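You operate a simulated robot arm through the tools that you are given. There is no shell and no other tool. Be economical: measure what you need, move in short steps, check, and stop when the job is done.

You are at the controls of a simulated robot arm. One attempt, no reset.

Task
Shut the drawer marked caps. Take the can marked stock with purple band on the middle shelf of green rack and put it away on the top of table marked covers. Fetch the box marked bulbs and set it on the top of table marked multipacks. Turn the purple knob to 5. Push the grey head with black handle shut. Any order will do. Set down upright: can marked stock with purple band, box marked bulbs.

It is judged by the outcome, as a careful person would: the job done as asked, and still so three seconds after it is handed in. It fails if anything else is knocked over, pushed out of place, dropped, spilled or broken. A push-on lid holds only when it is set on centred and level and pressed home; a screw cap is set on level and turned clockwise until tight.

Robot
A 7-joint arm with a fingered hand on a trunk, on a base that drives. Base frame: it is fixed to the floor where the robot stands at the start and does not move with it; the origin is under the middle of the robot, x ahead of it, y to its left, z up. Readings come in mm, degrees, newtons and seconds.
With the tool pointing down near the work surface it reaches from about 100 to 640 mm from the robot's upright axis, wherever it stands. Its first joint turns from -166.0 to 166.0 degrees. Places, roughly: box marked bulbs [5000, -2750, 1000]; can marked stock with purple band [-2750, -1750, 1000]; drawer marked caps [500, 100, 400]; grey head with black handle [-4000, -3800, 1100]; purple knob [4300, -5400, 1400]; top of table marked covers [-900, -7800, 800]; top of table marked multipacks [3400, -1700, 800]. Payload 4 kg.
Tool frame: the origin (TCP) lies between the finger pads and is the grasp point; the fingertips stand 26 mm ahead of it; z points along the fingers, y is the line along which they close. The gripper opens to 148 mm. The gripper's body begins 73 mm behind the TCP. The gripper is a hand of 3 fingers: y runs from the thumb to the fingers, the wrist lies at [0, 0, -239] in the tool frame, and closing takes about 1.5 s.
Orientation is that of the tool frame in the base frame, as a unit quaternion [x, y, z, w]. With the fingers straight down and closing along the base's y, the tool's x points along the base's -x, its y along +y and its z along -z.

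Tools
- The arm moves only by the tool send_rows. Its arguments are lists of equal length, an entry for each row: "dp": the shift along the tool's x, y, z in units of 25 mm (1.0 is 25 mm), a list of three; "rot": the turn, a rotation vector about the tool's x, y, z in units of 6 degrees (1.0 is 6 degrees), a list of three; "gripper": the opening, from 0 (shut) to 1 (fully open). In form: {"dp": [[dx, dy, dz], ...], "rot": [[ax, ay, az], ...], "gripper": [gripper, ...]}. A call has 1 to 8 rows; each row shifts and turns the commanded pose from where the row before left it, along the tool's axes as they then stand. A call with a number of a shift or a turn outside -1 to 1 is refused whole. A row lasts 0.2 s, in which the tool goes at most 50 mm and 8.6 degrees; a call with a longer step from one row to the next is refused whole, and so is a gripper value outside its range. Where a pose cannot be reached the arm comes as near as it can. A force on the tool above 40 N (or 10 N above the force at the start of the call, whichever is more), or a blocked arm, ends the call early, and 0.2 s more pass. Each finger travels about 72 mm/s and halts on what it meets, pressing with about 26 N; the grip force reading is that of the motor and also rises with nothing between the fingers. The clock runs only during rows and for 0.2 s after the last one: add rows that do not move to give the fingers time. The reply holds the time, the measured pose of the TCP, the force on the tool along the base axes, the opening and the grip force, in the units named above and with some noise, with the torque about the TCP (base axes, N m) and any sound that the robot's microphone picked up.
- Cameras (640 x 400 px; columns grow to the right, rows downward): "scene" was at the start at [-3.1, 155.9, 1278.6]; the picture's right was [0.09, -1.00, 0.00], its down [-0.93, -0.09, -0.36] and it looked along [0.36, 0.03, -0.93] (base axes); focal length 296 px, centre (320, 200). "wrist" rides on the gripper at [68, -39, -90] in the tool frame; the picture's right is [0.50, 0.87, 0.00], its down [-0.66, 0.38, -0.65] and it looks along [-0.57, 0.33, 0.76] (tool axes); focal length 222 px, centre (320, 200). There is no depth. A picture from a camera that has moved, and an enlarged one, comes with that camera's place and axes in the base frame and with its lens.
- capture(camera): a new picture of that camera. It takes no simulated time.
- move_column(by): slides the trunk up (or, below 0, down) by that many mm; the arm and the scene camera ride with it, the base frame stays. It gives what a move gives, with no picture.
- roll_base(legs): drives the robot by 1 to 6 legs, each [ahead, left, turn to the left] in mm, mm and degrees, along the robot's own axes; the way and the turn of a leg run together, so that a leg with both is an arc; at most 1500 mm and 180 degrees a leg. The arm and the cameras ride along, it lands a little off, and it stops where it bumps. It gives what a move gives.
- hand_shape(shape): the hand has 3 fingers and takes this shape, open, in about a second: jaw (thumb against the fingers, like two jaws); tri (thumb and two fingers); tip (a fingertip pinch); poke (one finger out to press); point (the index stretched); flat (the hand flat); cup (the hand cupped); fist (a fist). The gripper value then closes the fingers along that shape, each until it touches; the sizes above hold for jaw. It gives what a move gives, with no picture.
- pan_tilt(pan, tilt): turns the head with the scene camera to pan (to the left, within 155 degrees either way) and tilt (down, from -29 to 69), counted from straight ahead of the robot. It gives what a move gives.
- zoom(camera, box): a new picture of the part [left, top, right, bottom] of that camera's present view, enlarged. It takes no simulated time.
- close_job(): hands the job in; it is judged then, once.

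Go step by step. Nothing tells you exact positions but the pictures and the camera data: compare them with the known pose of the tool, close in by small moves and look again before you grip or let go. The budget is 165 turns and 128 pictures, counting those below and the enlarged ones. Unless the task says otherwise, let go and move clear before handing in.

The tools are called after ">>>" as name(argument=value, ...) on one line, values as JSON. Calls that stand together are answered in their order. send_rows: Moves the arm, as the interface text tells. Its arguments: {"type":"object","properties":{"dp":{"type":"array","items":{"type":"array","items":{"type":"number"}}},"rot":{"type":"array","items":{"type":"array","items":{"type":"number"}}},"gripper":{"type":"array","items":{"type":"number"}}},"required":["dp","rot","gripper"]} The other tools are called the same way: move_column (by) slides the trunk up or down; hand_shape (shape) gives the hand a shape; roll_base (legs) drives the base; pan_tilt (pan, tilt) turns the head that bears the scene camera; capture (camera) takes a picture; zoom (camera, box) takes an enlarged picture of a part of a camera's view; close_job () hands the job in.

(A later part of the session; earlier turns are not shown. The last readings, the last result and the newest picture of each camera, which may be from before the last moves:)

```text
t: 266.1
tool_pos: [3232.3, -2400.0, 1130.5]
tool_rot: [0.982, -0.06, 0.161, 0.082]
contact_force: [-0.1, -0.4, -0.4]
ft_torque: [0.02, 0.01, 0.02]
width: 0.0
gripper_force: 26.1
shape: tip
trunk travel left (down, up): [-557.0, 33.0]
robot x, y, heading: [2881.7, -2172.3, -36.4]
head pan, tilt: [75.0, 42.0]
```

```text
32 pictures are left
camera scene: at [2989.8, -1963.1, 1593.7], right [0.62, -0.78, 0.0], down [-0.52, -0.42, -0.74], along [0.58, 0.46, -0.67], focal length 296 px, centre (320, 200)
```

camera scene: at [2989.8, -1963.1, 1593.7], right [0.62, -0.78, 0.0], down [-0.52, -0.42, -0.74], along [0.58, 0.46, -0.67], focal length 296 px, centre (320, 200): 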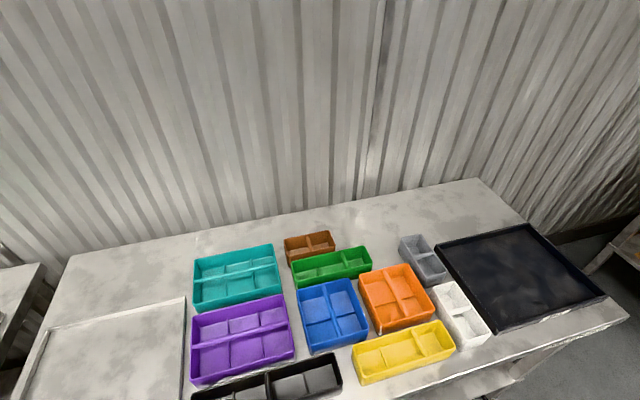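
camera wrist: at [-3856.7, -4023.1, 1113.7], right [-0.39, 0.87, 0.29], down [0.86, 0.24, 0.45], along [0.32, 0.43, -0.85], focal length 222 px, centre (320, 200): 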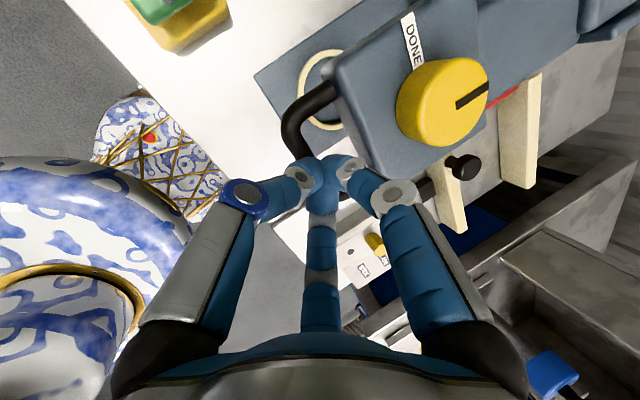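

The multipacks table is this one with the coloured trays. The white item with a dark top at the left end of EMPTIES matches the bulbs position, so I'll look closely at it.

>>> pan_tilt(pan=18, tilt=20)

>>> zoom(camera="scene", box=[280, 160, 376, 220])

```text
t: 267.4
tool_pos: [3229.5, -2401.4, 1129.2]
tool_rot: [0.982, -0.06, 0.162, 0.081]
contact_force: [-0.1, -0.4, 0.6]
ft_torque: [0.0, -0.02, 0.0]
width: 0.0
gripper_force: 25.7
shape: tip
trunk travel left (down, up): [-557.0, 33.0]
robot x, y, heading: [2881.7, -2172.2, -36.6]
head pan, tilt: [18.0, 20.0]
```

```text
6.67 times, centred on (328, 190) of scene
camera zoom: at [3012.5, -2044.6, 1628.0], right [-0.32, -0.95, 0.0], down [-0.32, 0.11, -0.94], along [0.89, -0.3, -0.34], focal length 1970 px, centre (267, 267)
```

zoom: 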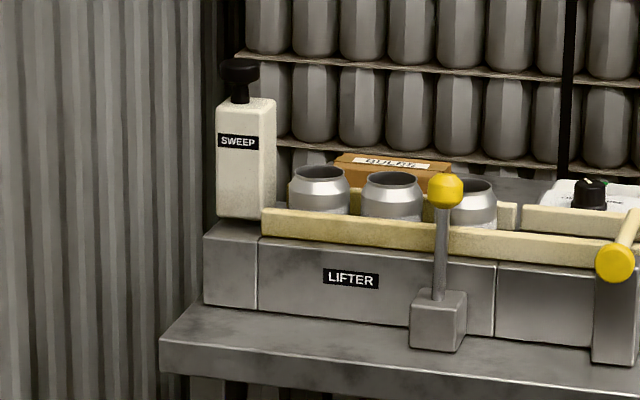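

The BULBS box is the cardboard box behind the lifter, with its top at about z 995. I'll drive up to the bench in front of it and look down.

>>> roll_base(legs=[[1350, 0, 0], [0, 690, 0]])

>>> pan_tilt(pan=-5, tilt=40)

>>> capture(camera="scene")

>>> capture(camera="wrist")

```text
t: 277.4
tool_pos: [4699.8, -2652.6, 1128.7]
tool_rot: [0.981, -0.064, 0.161, 0.083]
contact_force: [-1.3, -0.1, -0.4]
ft_torque: [-0.03, -0.02, 0.01]
width: 0.1
gripper_force: 25.8
shape: tip
trunk travel left (down, up): [-557.0, 33.0]
robot x, y, heading: [4353.1, -2415.4, -37.2]
head pan, tilt: [18.0, 20.0]
```

```text
t: 278.3
tool_pos: [4699.3, -2653.7, 1130.1]
tool_rot: [0.981, -0.064, 0.161, 0.082]
contact_force: [0.6, 0.5, 0.3]
ft_torque: [0.0, -0.02, 0.01]
width: 0.2
gripper_force: 25.7
shape: tip
trunk travel left (down, up): [-557.0, 33.0]
robot x, y, heading: [4353.2, -2421.4, -37.2]
head pan, tilt: [-5.0, 40.0]
```

```text
30 pictures are left
camera scene: at [4459.4, -2321.2, 1596.7], right [-0.67, -0.74, 0.0], down [-0.48, 0.43, -0.77], along [0.57, -0.51, -0.64], focal length 296 px, centre (320, 200)
```

scene: 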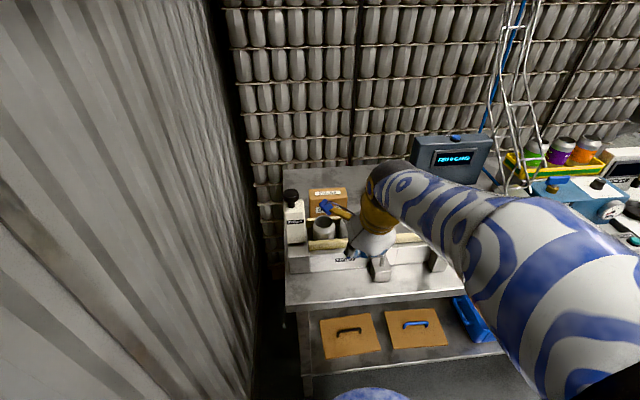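

```text
29 pictures are left
camera wrist: at [4741.3, -2604.1, 1230.5], right [0.34, -0.9, 0.29], down [-0.87, -0.19, 0.45], along [-0.35, -0.4, -0.85], focal length 222 px, centre (320, 200)
```

wrist: 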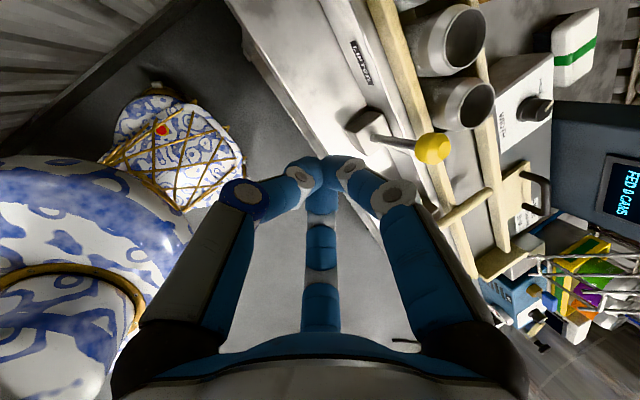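

>>> zoom(camera="scene", box=[272, 150, 400, 230])

```text
5.00 times, centred on (336, 190) of scene
camera zoom: at [4459.4, -2321.2, 1596.7], right [-0.67, -0.74, 0.0], down [-0.48, 0.43, -0.77], along [0.57, -0.51, -0.64], focal length 1478 px, centre (240, 250)
```

zoom: 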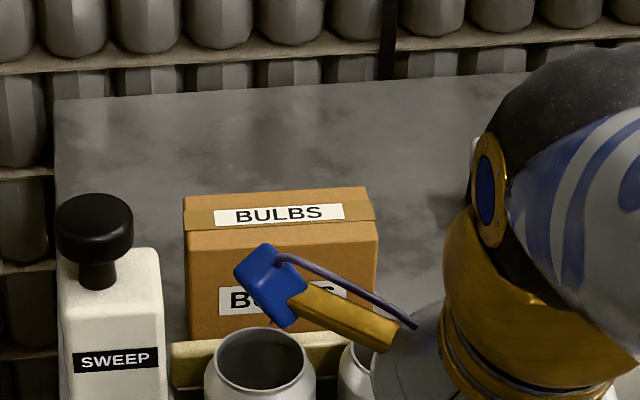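

The BULBS box is about 129 × 58 mm, centred near (5027, -2873) with its top at z 962. I'll turn the hand nearly straight down with the thumb on the near side, part-open it and drive in.

>>> send_rows(dp=[[0, 0, 0], [0, 0, 0], [0, 0, 0], [0, 0, 0], [0, 0, 0], [0, 0, 0], [0, 0, 0]], rot=[[0.342, -0.592, 0], [0.342, -0.592, 0], [0.342, -0.592, 0], [0, 0, -1], [0, 0, -1], [0, 0, -1], [0, 0, -1]], gripper=[0.2, 0.4, 0.6, 0.8, 0.8, 0.8, 0.8])

>>> send_rows(dp=[[0, 0, 0], [0, 0, 0], [0, 0, 0], [0, 0, 0], [0, 0, 0], [0, 0, 0]], rot=[[0, 0, -1], [0, 0, -1], [0, 0, -1], [0, 0, -1], [0, 0, -1], [0, 0, -1]], gripper=[0.8, 0.8, 0.8, 0.8, 0.8, 0.8])

>>> roll_base(legs=[[190, 20, 0]])

>>> send_rows(dp=[[0, 1, 0], [0, 1, 0], [0, 1, 0], [0, 1, 0], [0, 1, 0], [0, 1, 0], [0, 1, 0]], rot=[[0, 0, 0], [0, 0, 0], [0, 0, 0], [0, 0, 0], [0, 0, 0], [0, 0, 0], [0, 0, 0]], gripper=[0.8, 0.8, 0.8, 0.8, 0.8, 0.8, 0.8])

>>> capture(camera="wrist")

```text
t: 279.9
tool_pos: [4699.3, -2652.8, 1129.9]
tool_rot: [0.986, 0.148, 0.066, 0.039]
contact_force: [-0.5, 0.2, 0.1]
ft_torque: [0.0, -0.02, 0.01]
width: 118.3
gripper_force: 0.0
shape: tip
trunk travel left (down, up): [-557.0, 33.0]
robot x, y, heading: [4354.0, -2420.1, -37.4]
head pan, tilt: [-5.0, 40.0]
```

```text
t: 281.3
tool_pos: [4700.0, -2652.5, 1130.6]
tool_rot: [0.892, 0.445, 0.051, 0.056]
contact_force: [0.8, 0.5, 0.2]
ft_torque: [0.0, -0.01, 0.0]
width: 118.0
gripper_force: 0.1
shape: tip
trunk travel left (down, up): [-557.0, 33.0]
robot x, y, heading: [4354.5, -2420.5, -37.3]
head pan, tilt: [-5.0, 40.0]
```

```text
t: 282.8
tool_pos: [4866.8, -2752.8, 1130.6]
tool_rot: [0.892, 0.445, 0.051, 0.056]
contact_force: [0.0, 0.4, 0.7]
ft_torque: [-0.02, 0.02, 0.0]
width: 117.8
gripper_force: 0.0
shape: tip
trunk travel left (down, up): [-557.0, 33.0]
robot x, y, heading: [4517.3, -2520.8, -36.8]
head pan, tilt: [-5.0, 40.0]
```

```text
t: 284.4
tool_pos: [5006.2, -2857.6, 1155.3]
tool_rot: [0.893, 0.444, 0.051, 0.057]
contact_force: [-0.2, 0.1, 0.0]
ft_torque: [0.01, 0.01, -0.02]
width: 118.1
gripper_force: 0.0
shape: tip
trunk travel left (down, up): [-557.0, 33.0]
robot x, y, heading: [4516.1, -2519.4, -36.9]
head pan, tilt: [-5.0, 40.0]
```

```text
27 pictures are left
camera wrist: at [5003.0, -2774.8, 1241.6], right [0.98, -0.12, 0.15], down [-0.19, -0.71, 0.68], along [0.02, -0.69, -0.72], focal length 222 px, centre (320, 200)
```

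wrist: 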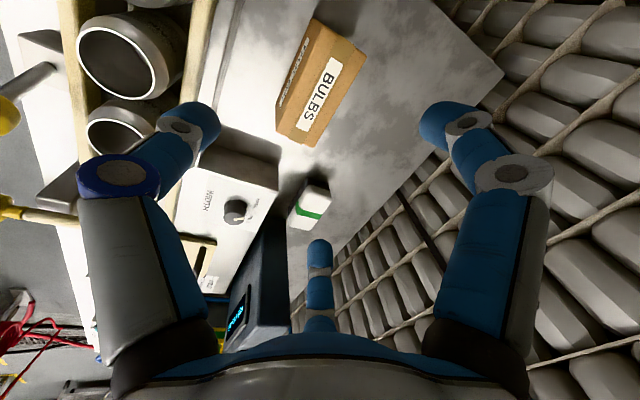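

The wrist camera agrees: the box top centre is near (5031, -2870). I'll align over it and come down partway.

>>> send_rows(dp=[[0.1, 0.8, 0.11], [0.1, 0.74, 0.11], [0, -0.14, 0.99], [0, -0.14, 0.99], [0, -0.14, 0.99], [0, -0.14, 0.99], [0, -0.14, 0.9]], rot=[[0, 0, 0], [0, 0, 0], [0, 0, 0], [0, 0, 0], [0, 0, 0], [0, 0, 0], [0, 0, 0]], gripper=[0.8, 0.8, 0.8, 0.8, 0.8, 0.8, 0.8])

>>> capture(camera="wrist")

```text
t: 286.0
tool_pos: [5043.0, -2872.3, 1033.2]
tool_rot: [0.893, 0.444, 0.051, 0.057]
contact_force: [-0.3, -0.7, -0.1]
ft_torque: [-0.02, -0.05, 0.01]
width: 118.1
gripper_force: 0.0
shape: tip
trunk travel left (down, up): [-557.0, 33.0]
robot x, y, heading: [4519.5, -2521.2, -36.8]
head pan, tilt: [-5.0, 40.0]
```

```text
26 pictures are left
camera wrist: at [5040.4, -2789.6, 1119.2], right [0.98, -0.12, 0.15], down [-0.19, -0.71, 0.68], along [0.02, -0.69, -0.72], focal length 222 px, centre (320, 200)
```

wrist: 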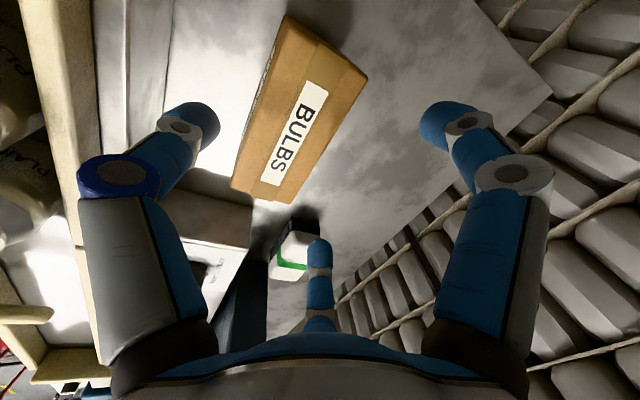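

Corner checks put the box centre at (5029, -2873), so I'll shift 9 mm right while descending so the fingertips straddle it.

>>> send_rows(dp=[[-0.36, 0.05, 0], [0, -0.123, 0.87], [0, -0.123, 0.87], [0, -0.123, 0.87], [0, -0.123, 0.87]], rot=[[0, 0, 0], [0, 0, 0], [0, 0, 0], [0, 0, 0], [0, 0, 0]], gripper=[0.8, 0.8, 0.8, 0.8, 0.8])

>>> capture(camera="wrist")

```text
t: 287.2
tool_pos: [5039.4, -2878.7, 945.0]
tool_rot: [0.893, 0.444, 0.051, 0.056]
contact_force: [-0.3, 0.4, -0.1]
ft_torque: [-0.02, -0.01, -0.01]
width: 118.1
gripper_force: 0.0
shape: tip
trunk travel left (down, up): [-557.0, 33.0]
robot x, y, heading: [4517.6, -2521.2, -37.0]
head pan, tilt: [-5.0, 40.0]
```

```text
25 pictures are left
camera wrist: at [5036.2, -2794.9, 1030.5], right [0.98, -0.12, 0.15], down [-0.19, -0.71, 0.68], along [0.02, -0.69, -0.72], focal length 222 px, centre (320, 200)
```

wrist: 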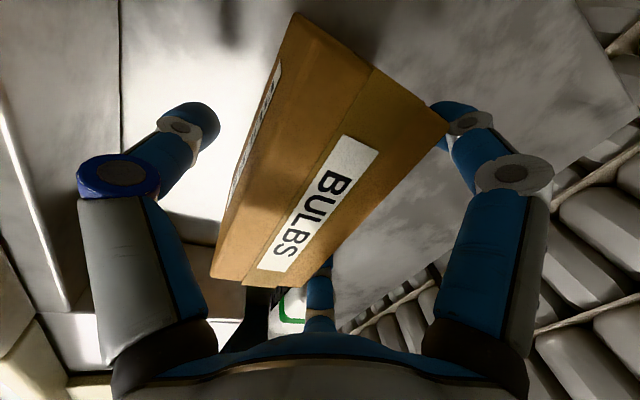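

The fingers straddle the box, two behind and the thumb in front. Closing, then a small lift.

>>> send_rows(dp=[[0, 0, 0], [0, 0, 0], [0, 0, 0], [0, 0, 0], [0, 0, 0], [0, 0, 0], [0, 0, 0], [0, 0, 0]], rot=[[0, 0, 0], [0, 0, 0], [0, 0, 0], [0, 0, 0], [0, 0, 0], [0, 0, 0], [0, 0, 0], [0, 0, 0]], gripper=[0.65, 0.55, 0.45, 0.35, 0.25, 0.2, 0.2, 0.2])

>>> send_rows(dp=[[0, 0.05, -0.4], [0, 0.05, -0.4], [0, 0.05, -0.4], [0, 0, 0]], rot=[[0, 0, 0], [0, 0, 0], [0, 0, 0], [0, 0, 0]], gripper=[0.1, 0.1, 0.1, 0.1])

>>> capture(camera="wrist")

```text
t: 289.0
tool_pos: [5038.7, -2877.2, 944.5]
tool_rot: [0.893, 0.445, 0.051, 0.057]
contact_force: [-0.5, -0.8, -1.4]
ft_torque: [-0.02, 0.02, -0.02]
width: 62.4
gripper_force: 25.7
shape: tip
trunk travel left (down, up): [-557.0, 33.0]
robot x, y, heading: [4518.2, -2519.5, -37.3]
head pan, tilt: [-5.0, 40.0]
```

```text
t: 290.0
tool_pos: [5038.9, -2878.2, 975.1]
tool_rot: [0.893, 0.444, 0.05, 0.056]
contact_force: [0.4, -0.5, -1.8]
ft_torque: [-0.01, -0.03, -0.02]
width: 62.5
gripper_force: 26.3
shape: tip
trunk travel left (down, up): [-557.0, 33.0]
robot x, y, heading: [4521.7, -2520.7, -37.2]
head pan, tilt: [-5.0, 40.0]
```

```text
24 pictures are left
camera wrist: at [5036.0, -2795.8, 1061.8], right [0.98, -0.12, 0.15], down [-0.19, -0.71, 0.68], along [0.02, -0.69, -0.72], focal length 222 px, centre (320, 200)
```

wrist: 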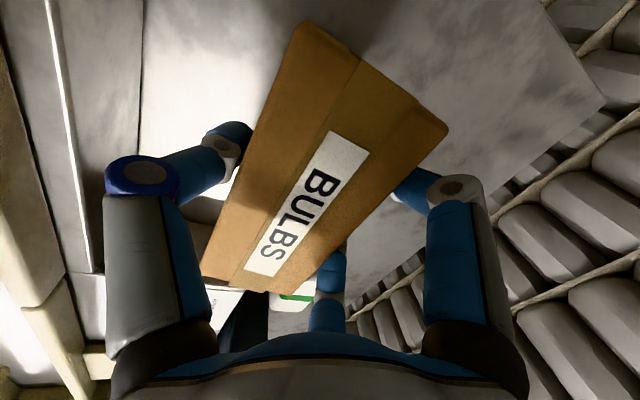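

The box is lifted cleanly. I'll raise it clear, pull it in, back off from the bench and turn around to the right end of the multipacks table, which has a wide free strip at the back.

>>> send_rows(dp=[[0, 0.14, -0.99], [0, 0.14, -0.99], [0, 0.14, -0.99], [0, 0.14, -0.99], [0, 0.14, -0.99], [0, 0.14, -0.99], [0, 0.14, -0.99]], rot=[[0, 0, 0], [0, 0, 0], [0, 0, 0], [0, 0, 0], [0, 0, 0], [0, 0, 0], [0, 0, 0]], gripper=[0.1, 0.1, 0.1, 0.1, 0.1, 0.1, 0.1])

>>> roll_base(legs=[[-250, 0, 0]])

>>> send_rows(dp=[[0, -1, -0.14], [0, -1, -0.14], [0, -1, -0.14], [0, -1, -0.14], [0, -1, -0.14], [0, -1, -0.14]], rot=[[0, 0, 0], [0, 0, 0], [0, 0, 0], [0, 0, 0], [0, 0, 0], [0, 0, 0]], gripper=[0.1, 0.1, 0.1, 0.1, 0.1, 0.1])

>>> roll_base(legs=[[0, 0, -180]])

>>> pan_tilt(pan=0, tilt=40)

>>> capture(camera="scene")

```text
t: 291.6
tool_pos: [5033.4, -2884.5, 1151.4]
tool_rot: [0.893, 0.444, 0.051, 0.056]
contact_force: [-0.6, -0.3, -2.6]
ft_torque: [-0.01, -0.01, 0.0]
width: 62.5
gripper_force: 26.4
shape: tip
trunk travel left (down, up): [-557.0, 33.0]
robot x, y, heading: [4516.7, -2521.5, -37.0]
head pan, tilt: [-5.0, 40.0]
```

```text
t: 293.5
tool_pos: [4831.3, -2728.3, 1150.4]
tool_rot: [0.891, 0.447, 0.051, 0.057]
contact_force: [-0.2, 0.0, -1.5]
ft_torque: [-0.02, 0.02, -0.01]
width: 62.5
gripper_force: 26.0
shape: tip
trunk travel left (down, up): [-557.0, 33.0]
robot x, y, heading: [4311.9, -2369.4, -36.6]
head pan, tilt: [-5.0, 40.0]
```

```text
t: 294.9
tool_pos: [4709.8, -2639.3, 1149.6]
tool_rot: [0.891, 0.447, 0.05, 0.056]
contact_force: [0.1, -0.5, -1.4]
ft_torque: [-0.01, -0.03, 0.01]
width: 62.0
gripper_force: 26.0
shape: tip
trunk travel left (down, up): [-557.0, 33.0]
robot x, y, heading: [4310.1, -2367.9, -36.5]
head pan, tilt: [-5.0, 40.0]
```

```text
t: 302.6
tool_pos: [3917.0, -2099.2, 1150.4]
tool_rot: [-0.449, 0.89, 0.056, -0.051]
contact_force: [2.0, -0.4, -2.4]
ft_torque: [0.01, 0.02, -0.01]
width: 61.5
gripper_force: 26.6
shape: tip
trunk travel left (down, up): [-557.0, 33.0]
robot x, y, heading: [4316.1, -2372.5, 143.9]
head pan, tilt: [-5.0, 40.0]
```

```text
t: 303.3
tool_pos: [3916.7, -2098.8, 1149.4]
tool_rot: [-0.45, 0.89, 0.055, -0.051]
contact_force: [0.7, 0.4, -1.9]
ft_torque: [0.04, -0.02, 0.02]
width: 61.3
gripper_force: 25.9
shape: tip
trunk travel left (down, up): [-557.0, 33.0]
robot x, y, heading: [4314.2, -2368.8, 143.8]
head pan, tilt: [0.0, 40.0]
```

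```text
23 pictures are left
camera scene: at [4206.3, -2475.5, 1596.6], right [0.59, 0.81, 0.0], down [0.52, -0.38, -0.77], along [-0.62, 0.45, -0.64], focal length 296 px, centre (320, 200)
```

scene: 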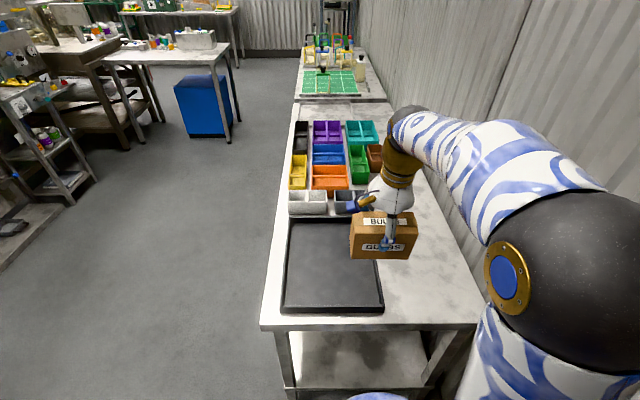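

There is a wide free strip to the right of the black tray. I'll carry the box over it, around (3920, -1885).

>>> roll_base(legs=[[40, -30, 0]])

>>> send_rows(dp=[[-0.96, 0.63, 0.09], [-0.96, 0.63, 0.09], [-0.96, 0.63, 0.09], [-0.96, 0.63, 0.09], [-0.96, 0.63, 0.09], [-0.96, 0.63, 0.09]], rot=[[0, 0, 0], [0, 0, 0], [0, 0, 0], [0, 0, 0], [0, 0, 0], [0, 0, 0]], gripper=[0.1, 0.1, 0.1, 0.1, 0.1, 0.1])

>>> move_column(by=-200)

>>> capture(camera="scene")

```text
t: 304.2
tool_pos: [3901.6, -2048.6, 1149.3]
tool_rot: [-0.45, 0.89, 0.056, -0.051]
contact_force: [0.0, -0.3, -2.5]
ft_torque: [0.01, 0.0, -0.03]
width: 61.3
gripper_force: 25.6
shape: tip
trunk travel left (down, up): [-557.0, 33.0]
robot x, y, heading: [4302.8, -2320.0, 143.9]
head pan, tilt: [0.0, 40.0]
```

```text
t: 305.6
tool_pos: [3911.1, -1876.7, 1145.4]
tool_rot: [-0.45, 0.89, 0.055, -0.05]
contact_force: [-0.7, -0.3, -2.0]
ft_torque: [0.01, -0.02, -0.01]
width: 61.2
gripper_force: 25.8
shape: tip
trunk travel left (down, up): [-557.0, 33.0]
robot x, y, heading: [4302.8, -2321.5, 143.8]
head pan, tilt: [0.0, 40.0]
```

```text
t: 307.8
tool_pos: [3910.4, -1878.2, 946.5]
tool_rot: [-0.45, 0.89, 0.057, -0.051]
contact_force: [-0.5, -0.5, -1.0]
ft_torque: [0.0, -0.07, 0.0]
width: 61.2
gripper_force: 26.1
shape: tip
trunk travel left (down, up): [-357.0, 233.0]
robot x, y, heading: [4301.3, -2319.6, 143.9]
head pan, tilt: [0.0, 40.0]
```

```text
22 pictures are left
camera scene: at [4191.1, -2427.0, 1396.7], right [0.59, 0.81, 0.0], down [0.52, -0.38, -0.77], along [-0.62, 0.45, -0.64], focal length 296 px, centre (320, 200)
```

scene: 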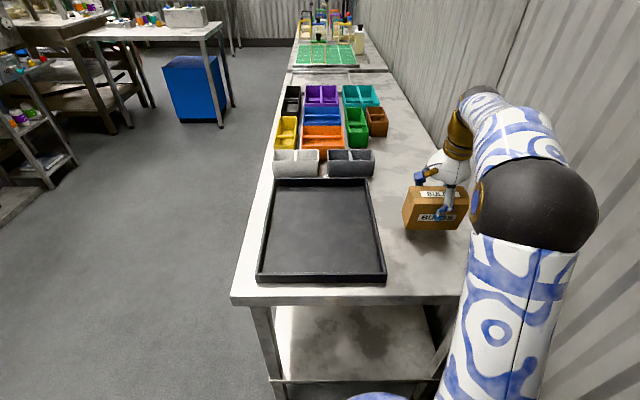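

The box is above the free strip. I'll lower with the trunk, then in small steps to contact.

>>> move_column(by=-48)

>>> send_rows(dp=[[0, -0.028, 0.2], [0, -0.028, 0.2], [0, -0.028, 0.2], [0, 0, 0]], rot=[[0, 0, 0], [0, 0, 0], [0, 0, 0], [0, 0, 0]], gripper=[0.1, 0.1, 0.1, 0.1])

>>> zoom(camera="scene", box=[360, 120, 520, 260])

```text
t: 308.4
tool_pos: [3908.9, -1876.8, 918.6]
tool_rot: [-0.449, 0.889, 0.065, -0.054]
contact_force: [0.9, -1.5, 25.3]
ft_torque: [-0.58, -0.8, -0.04]
width: 60.3
gripper_force: 25.8
shape: tip
trunk travel left (down, up): [-321.0, 269.0]
robot x, y, heading: [4299.2, -2318.3, 143.9]
head pan, tilt: [0.0, 40.0]
stopped: the force on the tool passed its limit at 47 N (the readings are from after the stop); the commanded pose is now the measured one
```

```text
t: 308.8
tool_pos: [3907.7, -1878.0, 918.3]
tool_rot: [-0.45, 0.889, 0.07, -0.055]
contact_force: [3.7, -4.0, 26.8]
ft_torque: [-0.78, -0.98, -0.06]
width: 60.5
gripper_force: 25.9
shape: tip
trunk travel left (down, up): [-321.0, 269.0]
robot x, y, heading: [4300.3, -2318.4, 143.7]
head pan, tilt: [0.0, 40.0]
stopped in row 1: the force on the tool passed its limit at 44 N (the readings are from after the stop); the commanded pose is now the measured one
```

```text
2.86 times, centred on (440, 190) of scene
camera zoom: at [4192.8, -2429.2, 1360.3], right [0.59, 0.81, 0.0], down [0.52, -0.38, -0.77], along [-0.62, 0.45, -0.64], focal length 844 px, centre (-23, 229)
```

zoom: 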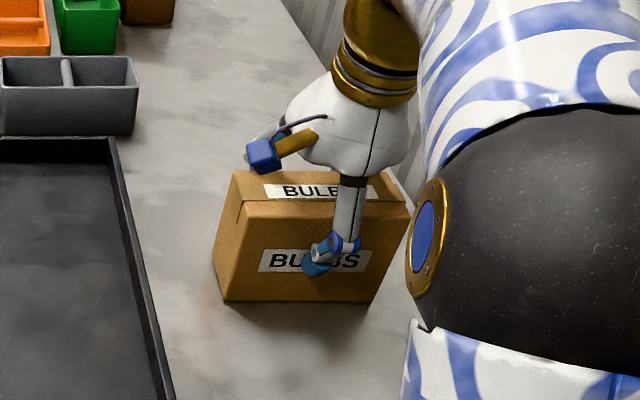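

The table was met at TCP z 918, a little harder than planned. I'll ease up to relieve the pressure before releasing.

>>> send_rows(dp=[[0, 0.014, -0.1], [0, 0, 0]], rot=[[0, 0, 0], [0, 0, 0]], gripper=[0.1, 0.1])

```text
t: 309.4
tool_pos: [3908.5, -1877.5, 918.8]
tool_rot: [-0.45, 0.889, 0.068, -0.054]
contact_force: [1.8, -2.2, 22.4]
ft_torque: [-0.62, -0.78, -0.05]
width: 60.5
gripper_force: 25.5
shape: tip
trunk travel left (down, up): [-321.0, 269.0]
robot x, y, heading: [4299.9, -2321.0, 143.6]
head pan, tilt: [0.0, 40.0]
```

>>> send_rows(dp=[[0, 0.028, -0.2], [0, 0.014, -0.1], [0, 0, 0]], rot=[[0, 0, 0], [0, 0, 0], [0, 0, 0]], gripper=[0.1, 0.1, 0.1])

>>> capture(camera="wrist")

```text
t: 310.2
tool_pos: [3907.8, -1876.3, 924.6]
tool_rot: [-0.449, 0.889, 0.068, -0.053]
contact_force: [0.0, 0.1, -1.9]
ft_torque: [0.07, 0.01, -0.01]
width: 60.7
gripper_force: 26.0
shape: tip
trunk travel left (down, up): [-321.0, 269.0]
robot x, y, heading: [4299.1, -2321.6, 143.7]
head pan, tilt: [0.0, 40.0]
```

```text
20 pictures are left
camera wrist: at [3912.4, -1958.7, 1008.8], right [-0.98, 0.1, 0.16], down [0.19, 0.7, 0.68], along [-0.04, 0.7, -0.71], focal length 222 px, centre (320, 200)
```

wrist: 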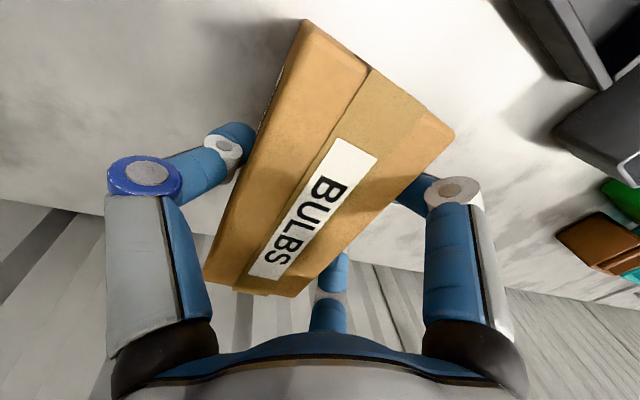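

It hovers about 3 mm up. I'll lower to light contact and release.

>>> send_rows(dp=[[0, -0.014, 0.1], [0, 0, 0]], rot=[[0, 0, 0], [0, 0, 0]], gripper=[0.1, 0.1])

>>> send_rows(dp=[[0, 0, 0], [0, 0, 0], [0, 0, 0], [0, 0, 0], [0, 0, 0], [0, 0, 0]], rot=[[0, 0, 0], [0, 0, 0], [0, 0, 0], [0, 0, 0], [0, 0, 0], [0, 0, 0]], gripper=[0.43, 0.5, 0.58, 0.66, 0.74, 0.74])

>>> capture(camera="wrist")

```text
t: 310.8
tool_pos: [3908.0, -1876.4, 923.4]
tool_rot: [-0.45, 0.889, 0.068, -0.055]
contact_force: [0.9, 0.6, -1.2]
ft_torque: [0.04, -0.02, 0.01]
width: 60.5
gripper_force: 26.0
shape: tip
trunk travel left (down, up): [-321.0, 269.0]
robot x, y, heading: [4301.3, -2320.6, 143.6]
head pan, tilt: [0.0, 40.0]
```

```text
t: 312.2
tool_pos: [3906.4, -1876.5, 922.5]
tool_rot: [-0.45, 0.889, 0.067, -0.054]
contact_force: [-0.3, -0.4, 0.3]
ft_torque: [-0.04, -0.03, 0.01]
width: 109.1
gripper_force: 0.1
shape: tip
trunk travel left (down, up): [-321.0, 269.0]
robot x, y, heading: [4296.7, -2322.6, 143.9]
head pan, tilt: [0.0, 40.0]
```

```text
19 pictures are left
camera wrist: at [3912.5, -1959.2, 1006.9], right [-0.98, 0.1, 0.16], down [0.19, 0.7, 0.68], along [-0.04, 0.7, -0.71], focal length 222 px, centre (320, 200)
```

wrist: 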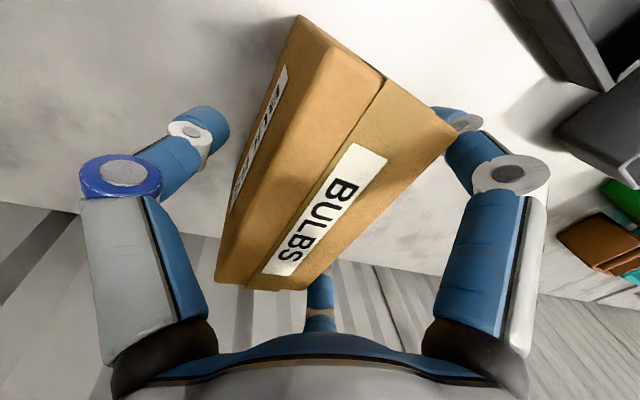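

The box is standing free. I'll raise the hand straight up and check.

>>> move_column(by=250)

>>> capture(camera="scene")

```text
t: 314.8
tool_pos: [3907.9, -1875.6, 1171.3]
tool_rot: [-0.451, 0.889, 0.068, -0.054]
contact_force: [0.7, 0.1, 0.3]
ft_torque: [-0.04, 0.0, 0.01]
width: 109.2
gripper_force: 0.0
shape: tip
trunk travel left (down, up): [-571.0, 19.0]
robot x, y, heading: [4300.0, -2318.8, 143.7]
head pan, tilt: [0.0, 40.0]
```

```text
18 pictures are left
camera scene: at [4191.0, -2427.1, 1610.2], right [0.59, 0.81, 0.0], down [0.52, -0.38, -0.77], along [-0.62, 0.45, -0.64], focal length 296 px, centre (320, 200)
```

scene: 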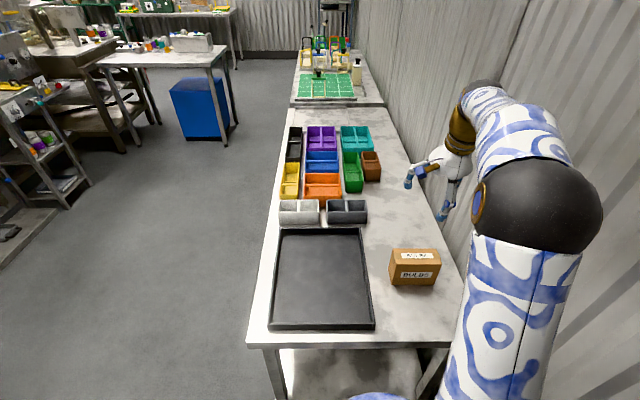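

The bulbs box is upright on the table. Next is the knob near (4300, -5400, 1400), so I'll move back into the aisle and look that way.

>>> roll_base(legs=[[-80, 0, 0], [0, 740, 0]])

>>> pan_tilt(pan=135, tilt=12)

>>> capture(camera="scene")

```text
t: 319.4
tool_pos: [3537.0, -2515.6, 1172.8]
tool_rot: [-0.448, 0.89, 0.068, -0.053]
contact_force: [-0.6, -0.8, -0.9]
ft_torque: [0.01, -0.01, 0.0]
width: 109.3
gripper_force: 0.0
shape: tip
trunk travel left (down, up): [-571.0, 19.0]
robot x, y, heading: [3926.9, -2960.1, 143.7]
head pan, tilt: [0.0, 40.0]
```

```text
t: 321.6
tool_pos: [3537.4, -2514.2, 1173.4]
tool_rot: [-0.448, 0.89, 0.067, -0.054]
contact_force: [-0.9, 0.4, -0.1]
ft_torque: [0.02, 0.01, 0.03]
width: 109.0
gripper_force: 0.2
shape: tip
trunk travel left (down, up): [-571.0, 19.0]
robot x, y, heading: [3927.3, -2961.4, 143.5]
head pan, tilt: [135.0, 12.0]
```

```text
17 pictures are left
camera scene: at [3900.8, -3210.2, 1654.7], right [-0.99, -0.15, 0.0], down [-0.03, 0.21, -0.98], along [0.14, -0.97, -0.21], focal length 296 px, centre (320, 200)
```

scene: 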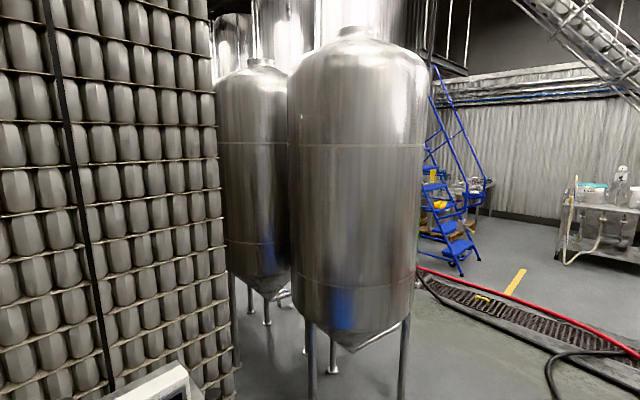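

>>> zoom(camera="scene", box=[200, 60, 456, 300])

```text
1.67 times, centred on (328, 180) of scene
camera zoom: at [3900.8, -3210.2, 1654.7], right [-0.99, -0.15, 0.0], down [-0.03, 0.21, -0.98], along [0.14, -0.97, -0.21], focal length 493 px, centre (307, 233)
```

zoom: 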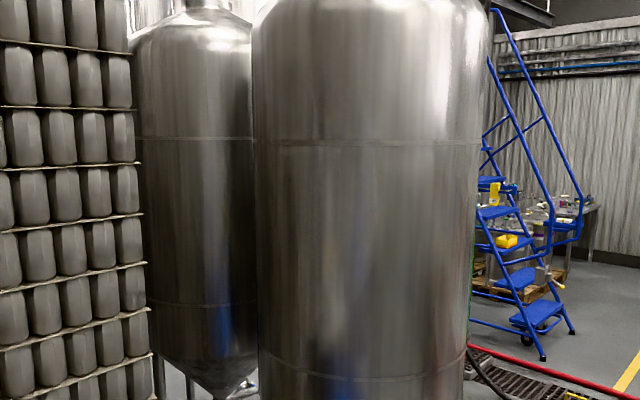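

The knob isn't visible from this side; it must be beyond or on the far side of the tank. I'll turn and move round toward (3300, -4100) to view it from the other side.

>>> roll_base(legs=[[0, 0, 141], [946, -892, 0]])

>>> pan_tilt(pan=20, tilt=8)

>>> capture(camera="scene")

```text
t: 333.9
tool_pos: [3298.0, -4675.1, 1172.4]
tool_rot: [0.989, 0.117, 0.027, 0.082]
contact_force: [-0.8, 0.3, -1.2]
ft_torque: [0.0, 0.0, -0.01]
width: 109.2
gripper_force: 0.1
shape: tip
trunk travel left (down, up): [-571.0, 19.0]
robot x, y, heading: [3282.2, -4081.1, -76.3]
head pan, tilt: [135.0, 12.0]
```

```text
t: 335.8
tool_pos: [3298.5, -4675.1, 1171.8]
tool_rot: [0.989, 0.117, 0.027, 0.082]
contact_force: [-0.4, -0.3, 0.0]
ft_torque: [0.02, 0.02, -0.02]
width: 109.4
gripper_force: 0.1
shape: tip
trunk travel left (down, up): [-571.0, 19.0]
robot x, y, heading: [3284.6, -4084.2, -76.4]
head pan, tilt: [20.0, 8.0]
```

```text
15 pictures are left
camera scene: at [3469.8, -4066.9, 1661.2], right [-0.83, -0.55, 0.0], down [-0.08, 0.12, -0.99], along [0.55, -0.82, -0.14], focal length 296 px, centre (320, 200)
```

scene: 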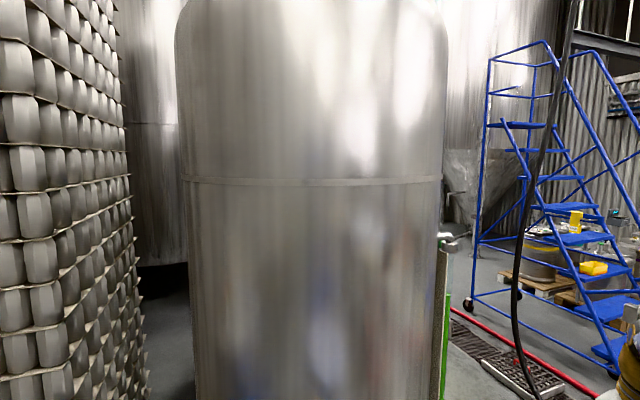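

The knob's position is beyond this tank. I'll drive past the tank on its right side and look back toward (4300, -5400).

>>> roll_base(legs=[[950, -280, 0]])

>>> pan_tilt(pan=60, tilt=10)

>>> capture(camera="scene")

```text
t: 341.0
tool_pos: [3251.3, -5661.0, 1171.8]
tool_rot: [0.989, 0.119, 0.028, 0.082]
contact_force: [-0.7, 0.1, -0.5]
ft_torque: [0.0, 0.01, 0.01]
width: 109.2
gripper_force: 0.1
shape: tip
trunk travel left (down, up): [-571.0, 19.0]
robot x, y, heading: [3237.4, -5072.0, -76.1]
head pan, tilt: [20.0, 8.0]
```

```text
t: 342.0
tool_pos: [3252.3, -5661.1, 1173.0]
tool_rot: [0.989, 0.119, 0.027, 0.082]
contact_force: [-0.5, -0.8, -0.2]
ft_torque: [-0.03, 0.0, -0.01]
width: 109.0
gripper_force: 0.1
shape: tip
trunk travel left (down, up): [-571.0, 19.0]
robot x, y, heading: [3236.4, -5069.4, -76.3]
head pan, tilt: [60.0, 10.0]
```

```text
14 pictures are left
camera scene: at [3458.9, -5001.5, 1658.0], right [-0.28, -0.96, 0.0], down [-0.17, 0.05, -0.98], along [0.95, -0.28, -0.17], focal length 296 px, centre (320, 200)
```

scene: 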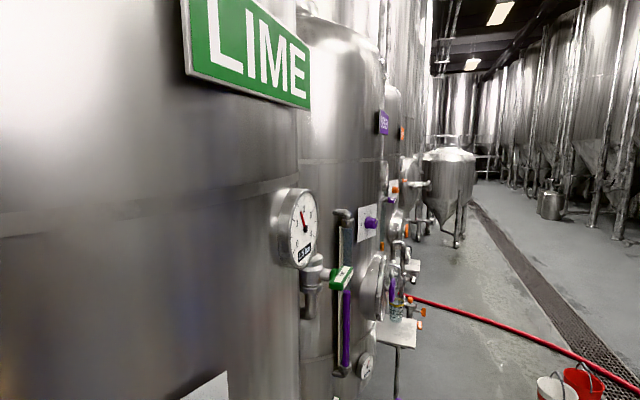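

The purple knob is on the second tank's front plate, facing the aisle, around (4350, -5445, 1405). I'll drive into the aisle in front of it and turn to face it.

>>> roll_base(legs=[[1104, 342, 0], [0, 0, 129]])

>>> pan_tilt(pan=-5, tilt=14)

>>> capture(camera="scene")

```text
t: 353.2
tool_pos: [4279.7, -5664.0, 1173.0]
tool_rot: [0.317, 0.945, 0.086, 0.011]
contact_force: [1.2, 0.2, 0.5]
ft_torque: [-0.04, -0.01, -0.01]
width: 109.1
gripper_force: 0.1
shape: tip
trunk travel left (down, up): [-571.0, 19.0]
robot x, y, heading: [3829.9, -6054.4, 52.9]
head pan, tilt: [60.0, 10.0]
```

```text
t: 354.6
tool_pos: [4279.6, -5664.6, 1171.8]
tool_rot: [0.317, 0.945, 0.086, 0.01]
contact_force: [0.0, 0.0, -0.8]
ft_torque: [0.02, 0.02, 0.0]
width: 109.2
gripper_force: 0.0
shape: tip
trunk travel left (down, up): [-571.0, 19.0]
robot x, y, heading: [3834.9, -6050.0, 53.1]
head pan, tilt: [-5.0, 14.0]
```

```text
13 pictures are left
camera scene: at [3737.9, -5938.4, 1651.4], right [0.74, -0.67, 0.0], down [-0.16, -0.18, -0.97], along [0.65, 0.72, -0.24], focal length 296 px, centre (320, 200)
```

scene: 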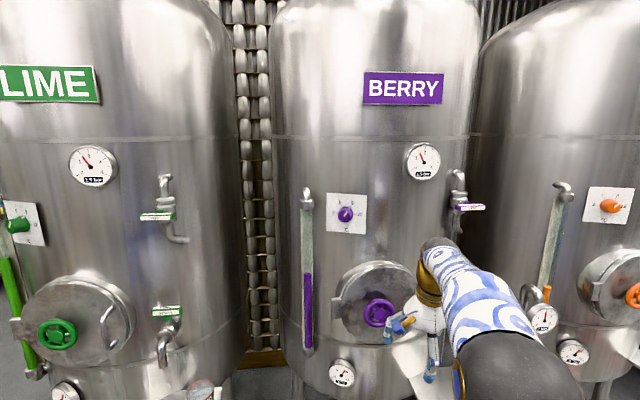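

>>> zoom(camera="scene", box=[316, 188, 380, 238])

```text
8.00 times, centred on (348, 213) of scene
camera zoom: at [3737.9, -5938.4, 1651.4], right [0.74, -0.67, 0.0], down [-0.16, -0.18, -0.97], along [0.65, 0.72, -0.24], focal length 2365 px, centre (96, 96)
```

zoom: 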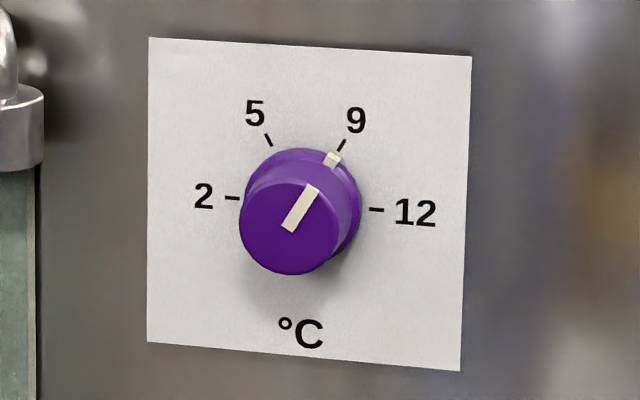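

The knob points at 9, and 5 is 60° counter-clockwise from there. The knob is at about (4301, -5415, 1421), facing outward along heading 217°. I'll level the hand to point forward, well clear of the tank.

>>> send_rows(dp=[[0, 0, 0], [0, 0, 0], [0, 0, 0], [0, 0, 0], [0, 0, 0], [0, 0, 0], [0, 0, 0]], rot=[[-1, 0, 0], [-1, 0, 0], [-1, 0, 0], [-1, 0, 0], [-1, 0, 0], [-1, 0, 0], [-1, 0, 0]], gripper=[0.6, 0.6, 0.6, 0.6, 0.6, 0.6, 0.6])

>>> send_rows(dp=[[0, 0, 0], [0, 0, 0], [0, 0, 0], [0, 0, 0], [0, 0, 0], [0, 0, 0], [0, 0, 0]], rot=[[-1, 0, 0], [-1, 0, 0], [-1, 0, 0], [-1, 0, 0], [-1, 0, 0], [-1, 0, 0], [-0.4, 0, 0]], gripper=[0.6, 0.6, 0.6, 0.6, 0.6, 0.6, 0.6])

>>> send_rows(dp=[[0.5, 1, 0], [0.5, 1, 0], [0.5, 1, 0], [0.5, 1, 0], [0.5, 1, 0], [0.5, 1, 0], [0.5, 1, 0], [0.5, 1, 0]], rot=[[0, 0, 0], [0, 0, 0], [0, 0, 0], [0, 0, 0], [0, 0, 0], [0, 0, 0], [0, 0, 0], [0, 0, 0]], gripper=[0.6, 0.6, 0.6, 0.6, 0.6, 0.6, 0.6, 0.6])

```text
t: 356.2
tool_pos: [4279.7, -5665.1, 1171.8]
tool_rot: [0.292, 0.851, 0.419, 0.123]
contact_force: [0.9, 0.1, 0.3]
ft_torque: [0.0, 0.02, 0.01]
width: 89.3
gripper_force: 0.0
shape: tip
trunk travel left (down, up): [-571.0, 19.0]
robot x, y, heading: [3831.8, -6046.5, 53.2]
head pan, tilt: [-5.0, 14.0]
```

```text
t: 357.8
tool_pos: [4279.7, -5663.1, 1173.1]
tool_rot: [0.235, 0.666, 0.676, 0.212]
contact_force: [0.0, 0.5, -1.0]
ft_torque: [0.03, 0.03, 0.01]
width: 89.2
gripper_force: 0.1
shape: tip
trunk travel left (down, up): [-571.0, 19.0]
robot x, y, heading: [3832.5, -6050.1, 53.2]
head pan, tilt: [-5.0, 14.0]
```

```text
t: 359.6
tool_pos: [4204.1, -5609.2, 1377.9]
tool_rot: [0.236, 0.667, 0.674, 0.212]
contact_force: [-0.4, -0.6, -0.6]
ft_torque: [-0.01, 0.0, 0.0]
width: 89.3
gripper_force: 0.1
shape: tip
trunk travel left (down, up): [-571.0, 19.0]
robot x, y, heading: [3829.9, -6051.0, 52.8]
head pan, tilt: [-5.0, 14.0]
```

The hand is level and pointing ahead. I'll turn to heading 37° and line up with the knob's axis.

>>> roll_base(legs=[[0, 0, -15.8], [0, 254, 0], [40, 0, 0]])

>>> send_rows(dp=[[0, 0.86, 0], [0, 0.86, 0]], rot=[[0, 0, 0], [0, 0, 0]], gripper=[0.5, 0.5])

>>> capture(camera="wrist")

>>> capture(camera="scene")

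```text
t: 362.8
tool_pos: [4194.0, -5505.6, 1377.2]
tool_rot: [0.325, 0.627, 0.639, 0.304]
contact_force: [0.3, 0.3, 0.0]
ft_torque: [0.0, 0.0, 0.01]
width: 89.1
gripper_force: 0.1
shape: tip
trunk travel left (down, up): [-571.0, 19.0]
robot x, y, heading: [3714.4, -5826.7, 37.0]
head pan, tilt: [-5.0, 14.0]
```

```text
t: 363.4
tool_pos: [4193.9, -5508.0, 1419.9]
tool_rot: [0.326, 0.627, 0.639, 0.304]
contact_force: [0.8, 0.5, 0.1]
ft_torque: [-0.01, 0.01, 0.0]
width: 74.5
gripper_force: 0.0
shape: tip
trunk travel left (down, up): [-571.0, 19.0]
robot x, y, heading: [3717.9, -5828.4, 36.9]
head pan, tilt: [-5.0, 14.0]
```

```text
11 pictures are left
camera wrist: at [4080.5, -5506.9, 1383.7], right [-0.28, 0.37, 0.88], down [-0.12, -0.93, 0.35], along [0.95, 0.0, 0.31], focal length 222 px, centre (320, 200)
```

wrist: 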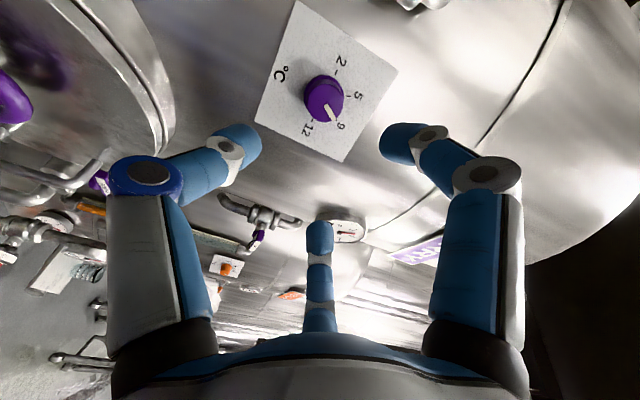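

```text
10 pictures are left
camera scene: at [3654.9, -5694.9, 1651.4], right [0.53, -0.85, 0.0], down [-0.2, -0.13, -0.97], along [0.82, 0.51, -0.24], focal length 296 px, centre (320, 200)
```

scene: 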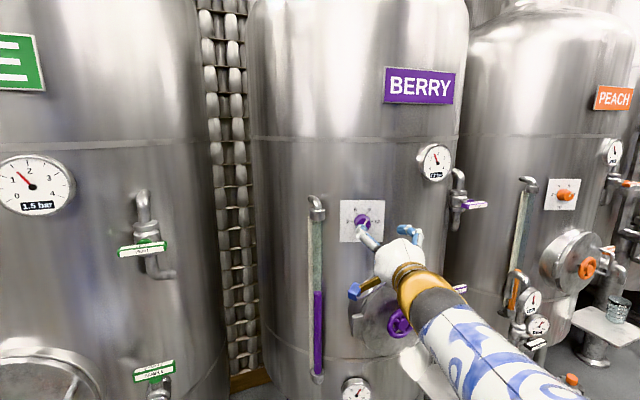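

The knob lies about 145 mm ahead and 9 mm left of the hand axis. I'll correct and advance 100 mm.

>>> send_rows(dp=[[0.38, 0.08, 0], [0, 0, 1], [0, 0, 1], [0, 0, 1], [0, 0, 1]], rot=[[0, 0, 0], [0, 0, 0], [0, 0, 0], [0, 0, 0], [0, 0, 0]], gripper=[0.5, 0.5, 0.5, 0.5, 0.5])

>>> capture(camera="wrist")

```text
t: 364.6
tool_pos: [4270.1, -5437.7, 1421.7]
tool_rot: [0.326, 0.628, 0.639, 0.303]
contact_force: [0.1, 0.7, -0.2]
ft_torque: [0.01, 0.01, -0.03]
width: 74.1
gripper_force: 0.1
shape: tip
trunk travel left (down, up): [-571.0, 19.0]
robot x, y, heading: [3713.8, -5830.2, 37.1]
head pan, tilt: [-5.0, 14.0]
```

```text
9 pictures are left
camera wrist: at [4156.4, -5436.2, 1385.7], right [-0.28, 0.38, 0.88], down [-0.12, -0.93, 0.36], along [0.95, 0.0, 0.31], focal length 222 px, centre (320, 200)
```

wrist: 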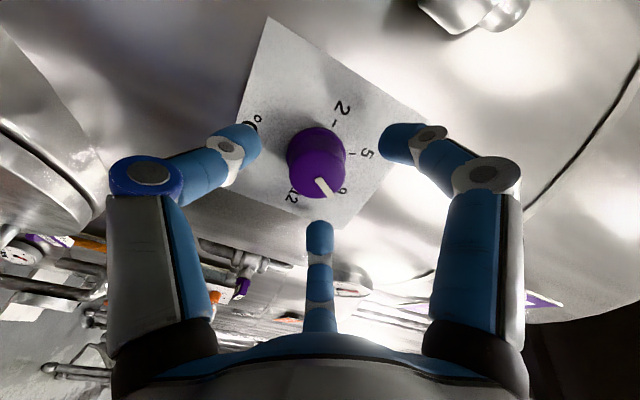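

The knob is centred within the fingers, about 4 mm low, and the plate is roughly 50 mm ahead. I'll adjust and advance gently in small steps.

>>> send_rows(dp=[[0.06, -0.16, 0.24], [0, 0, 0.24], [0, 0, 0.24], [0, 0, 0]], rot=[[0, 0, 0], [0, 0, 0], [0, 0, 0], [0, 0, 0]], gripper=[0.5, 0.5, 0.5, 0.5])

>>> capture(camera="wrist")

```text
t: 365.6
tool_pos: [4285.0, -5427.9, 1419.1]
tool_rot: [0.326, 0.626, 0.639, 0.304]
contact_force: [-0.9, -0.3, -0.4]
ft_torque: [0.0, -0.03, 0.01]
width: 74.1
gripper_force: 0.1
shape: tip
trunk travel left (down, up): [-571.0, 19.0]
robot x, y, heading: [3714.9, -5824.5, 37.2]
head pan, tilt: [-5.0, 14.0]
```

```text
8 pictures are left
camera wrist: at [4169.3, -5426.0, 1382.5], right [-0.28, 0.37, 0.88], down [-0.12, -0.93, 0.35], along [0.95, 0.0, 0.31], focal length 222 px, centre (320, 200)
```

wrist: 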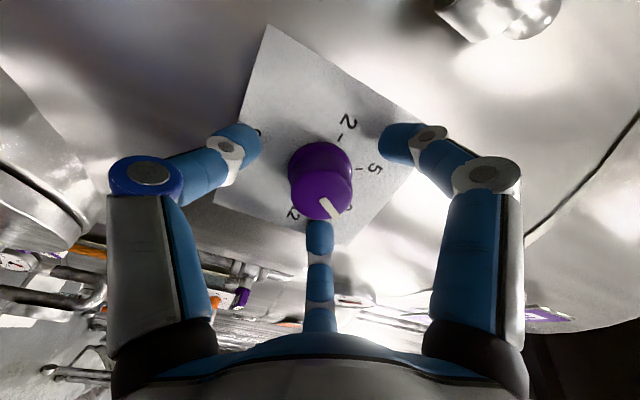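

No contact yet. I'll advance about 11 mm more and close on the knob.

>>> send_rows(dp=[[-0.1, 0.08, 0.22], [0, 0, 0.22], [0, 0, 0], [0, 0, 0], [0, 0, 0], [0, 0, 0], [0, 0, 0]], rot=[[0, 0, 0], [0, 0, 0], [0, 0, 0], [0, 0, 0], [0, 0, 0], [0, 0, 0], [0, 0, 0]], gripper=[0.5, 0.5, 0.4, 0.3, 0.2, 0.1, 0.1])

>>> capture(camera="wrist")

```text
t: 367.2
tool_pos: [4287.7, -5420.5, 1423.2]
tool_rot: [0.324, 0.627, 0.64, 0.304]
contact_force: [-12.4, 5.0, 9.6]
ft_torque: [0.18, -0.24, 0.38]
width: 33.3
gripper_force: 25.7
shape: tip
trunk travel left (down, up): [-571.0, 19.0]
robot x, y, heading: [3711.9, -5828.7, 37.0]
head pan, tilt: [-5.0, 14.0]
```

```text
7 pictures are left
camera wrist: at [4175.6, -5419.4, 1385.4], right [-0.29, 0.37, 0.88], down [-0.12, -0.93, 0.35], along [0.95, 0.0, 0.31], focal length 222 px, centre (320, 200)
```

wrist: 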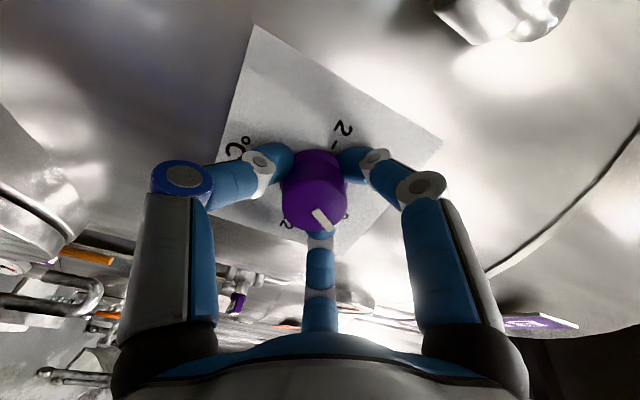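

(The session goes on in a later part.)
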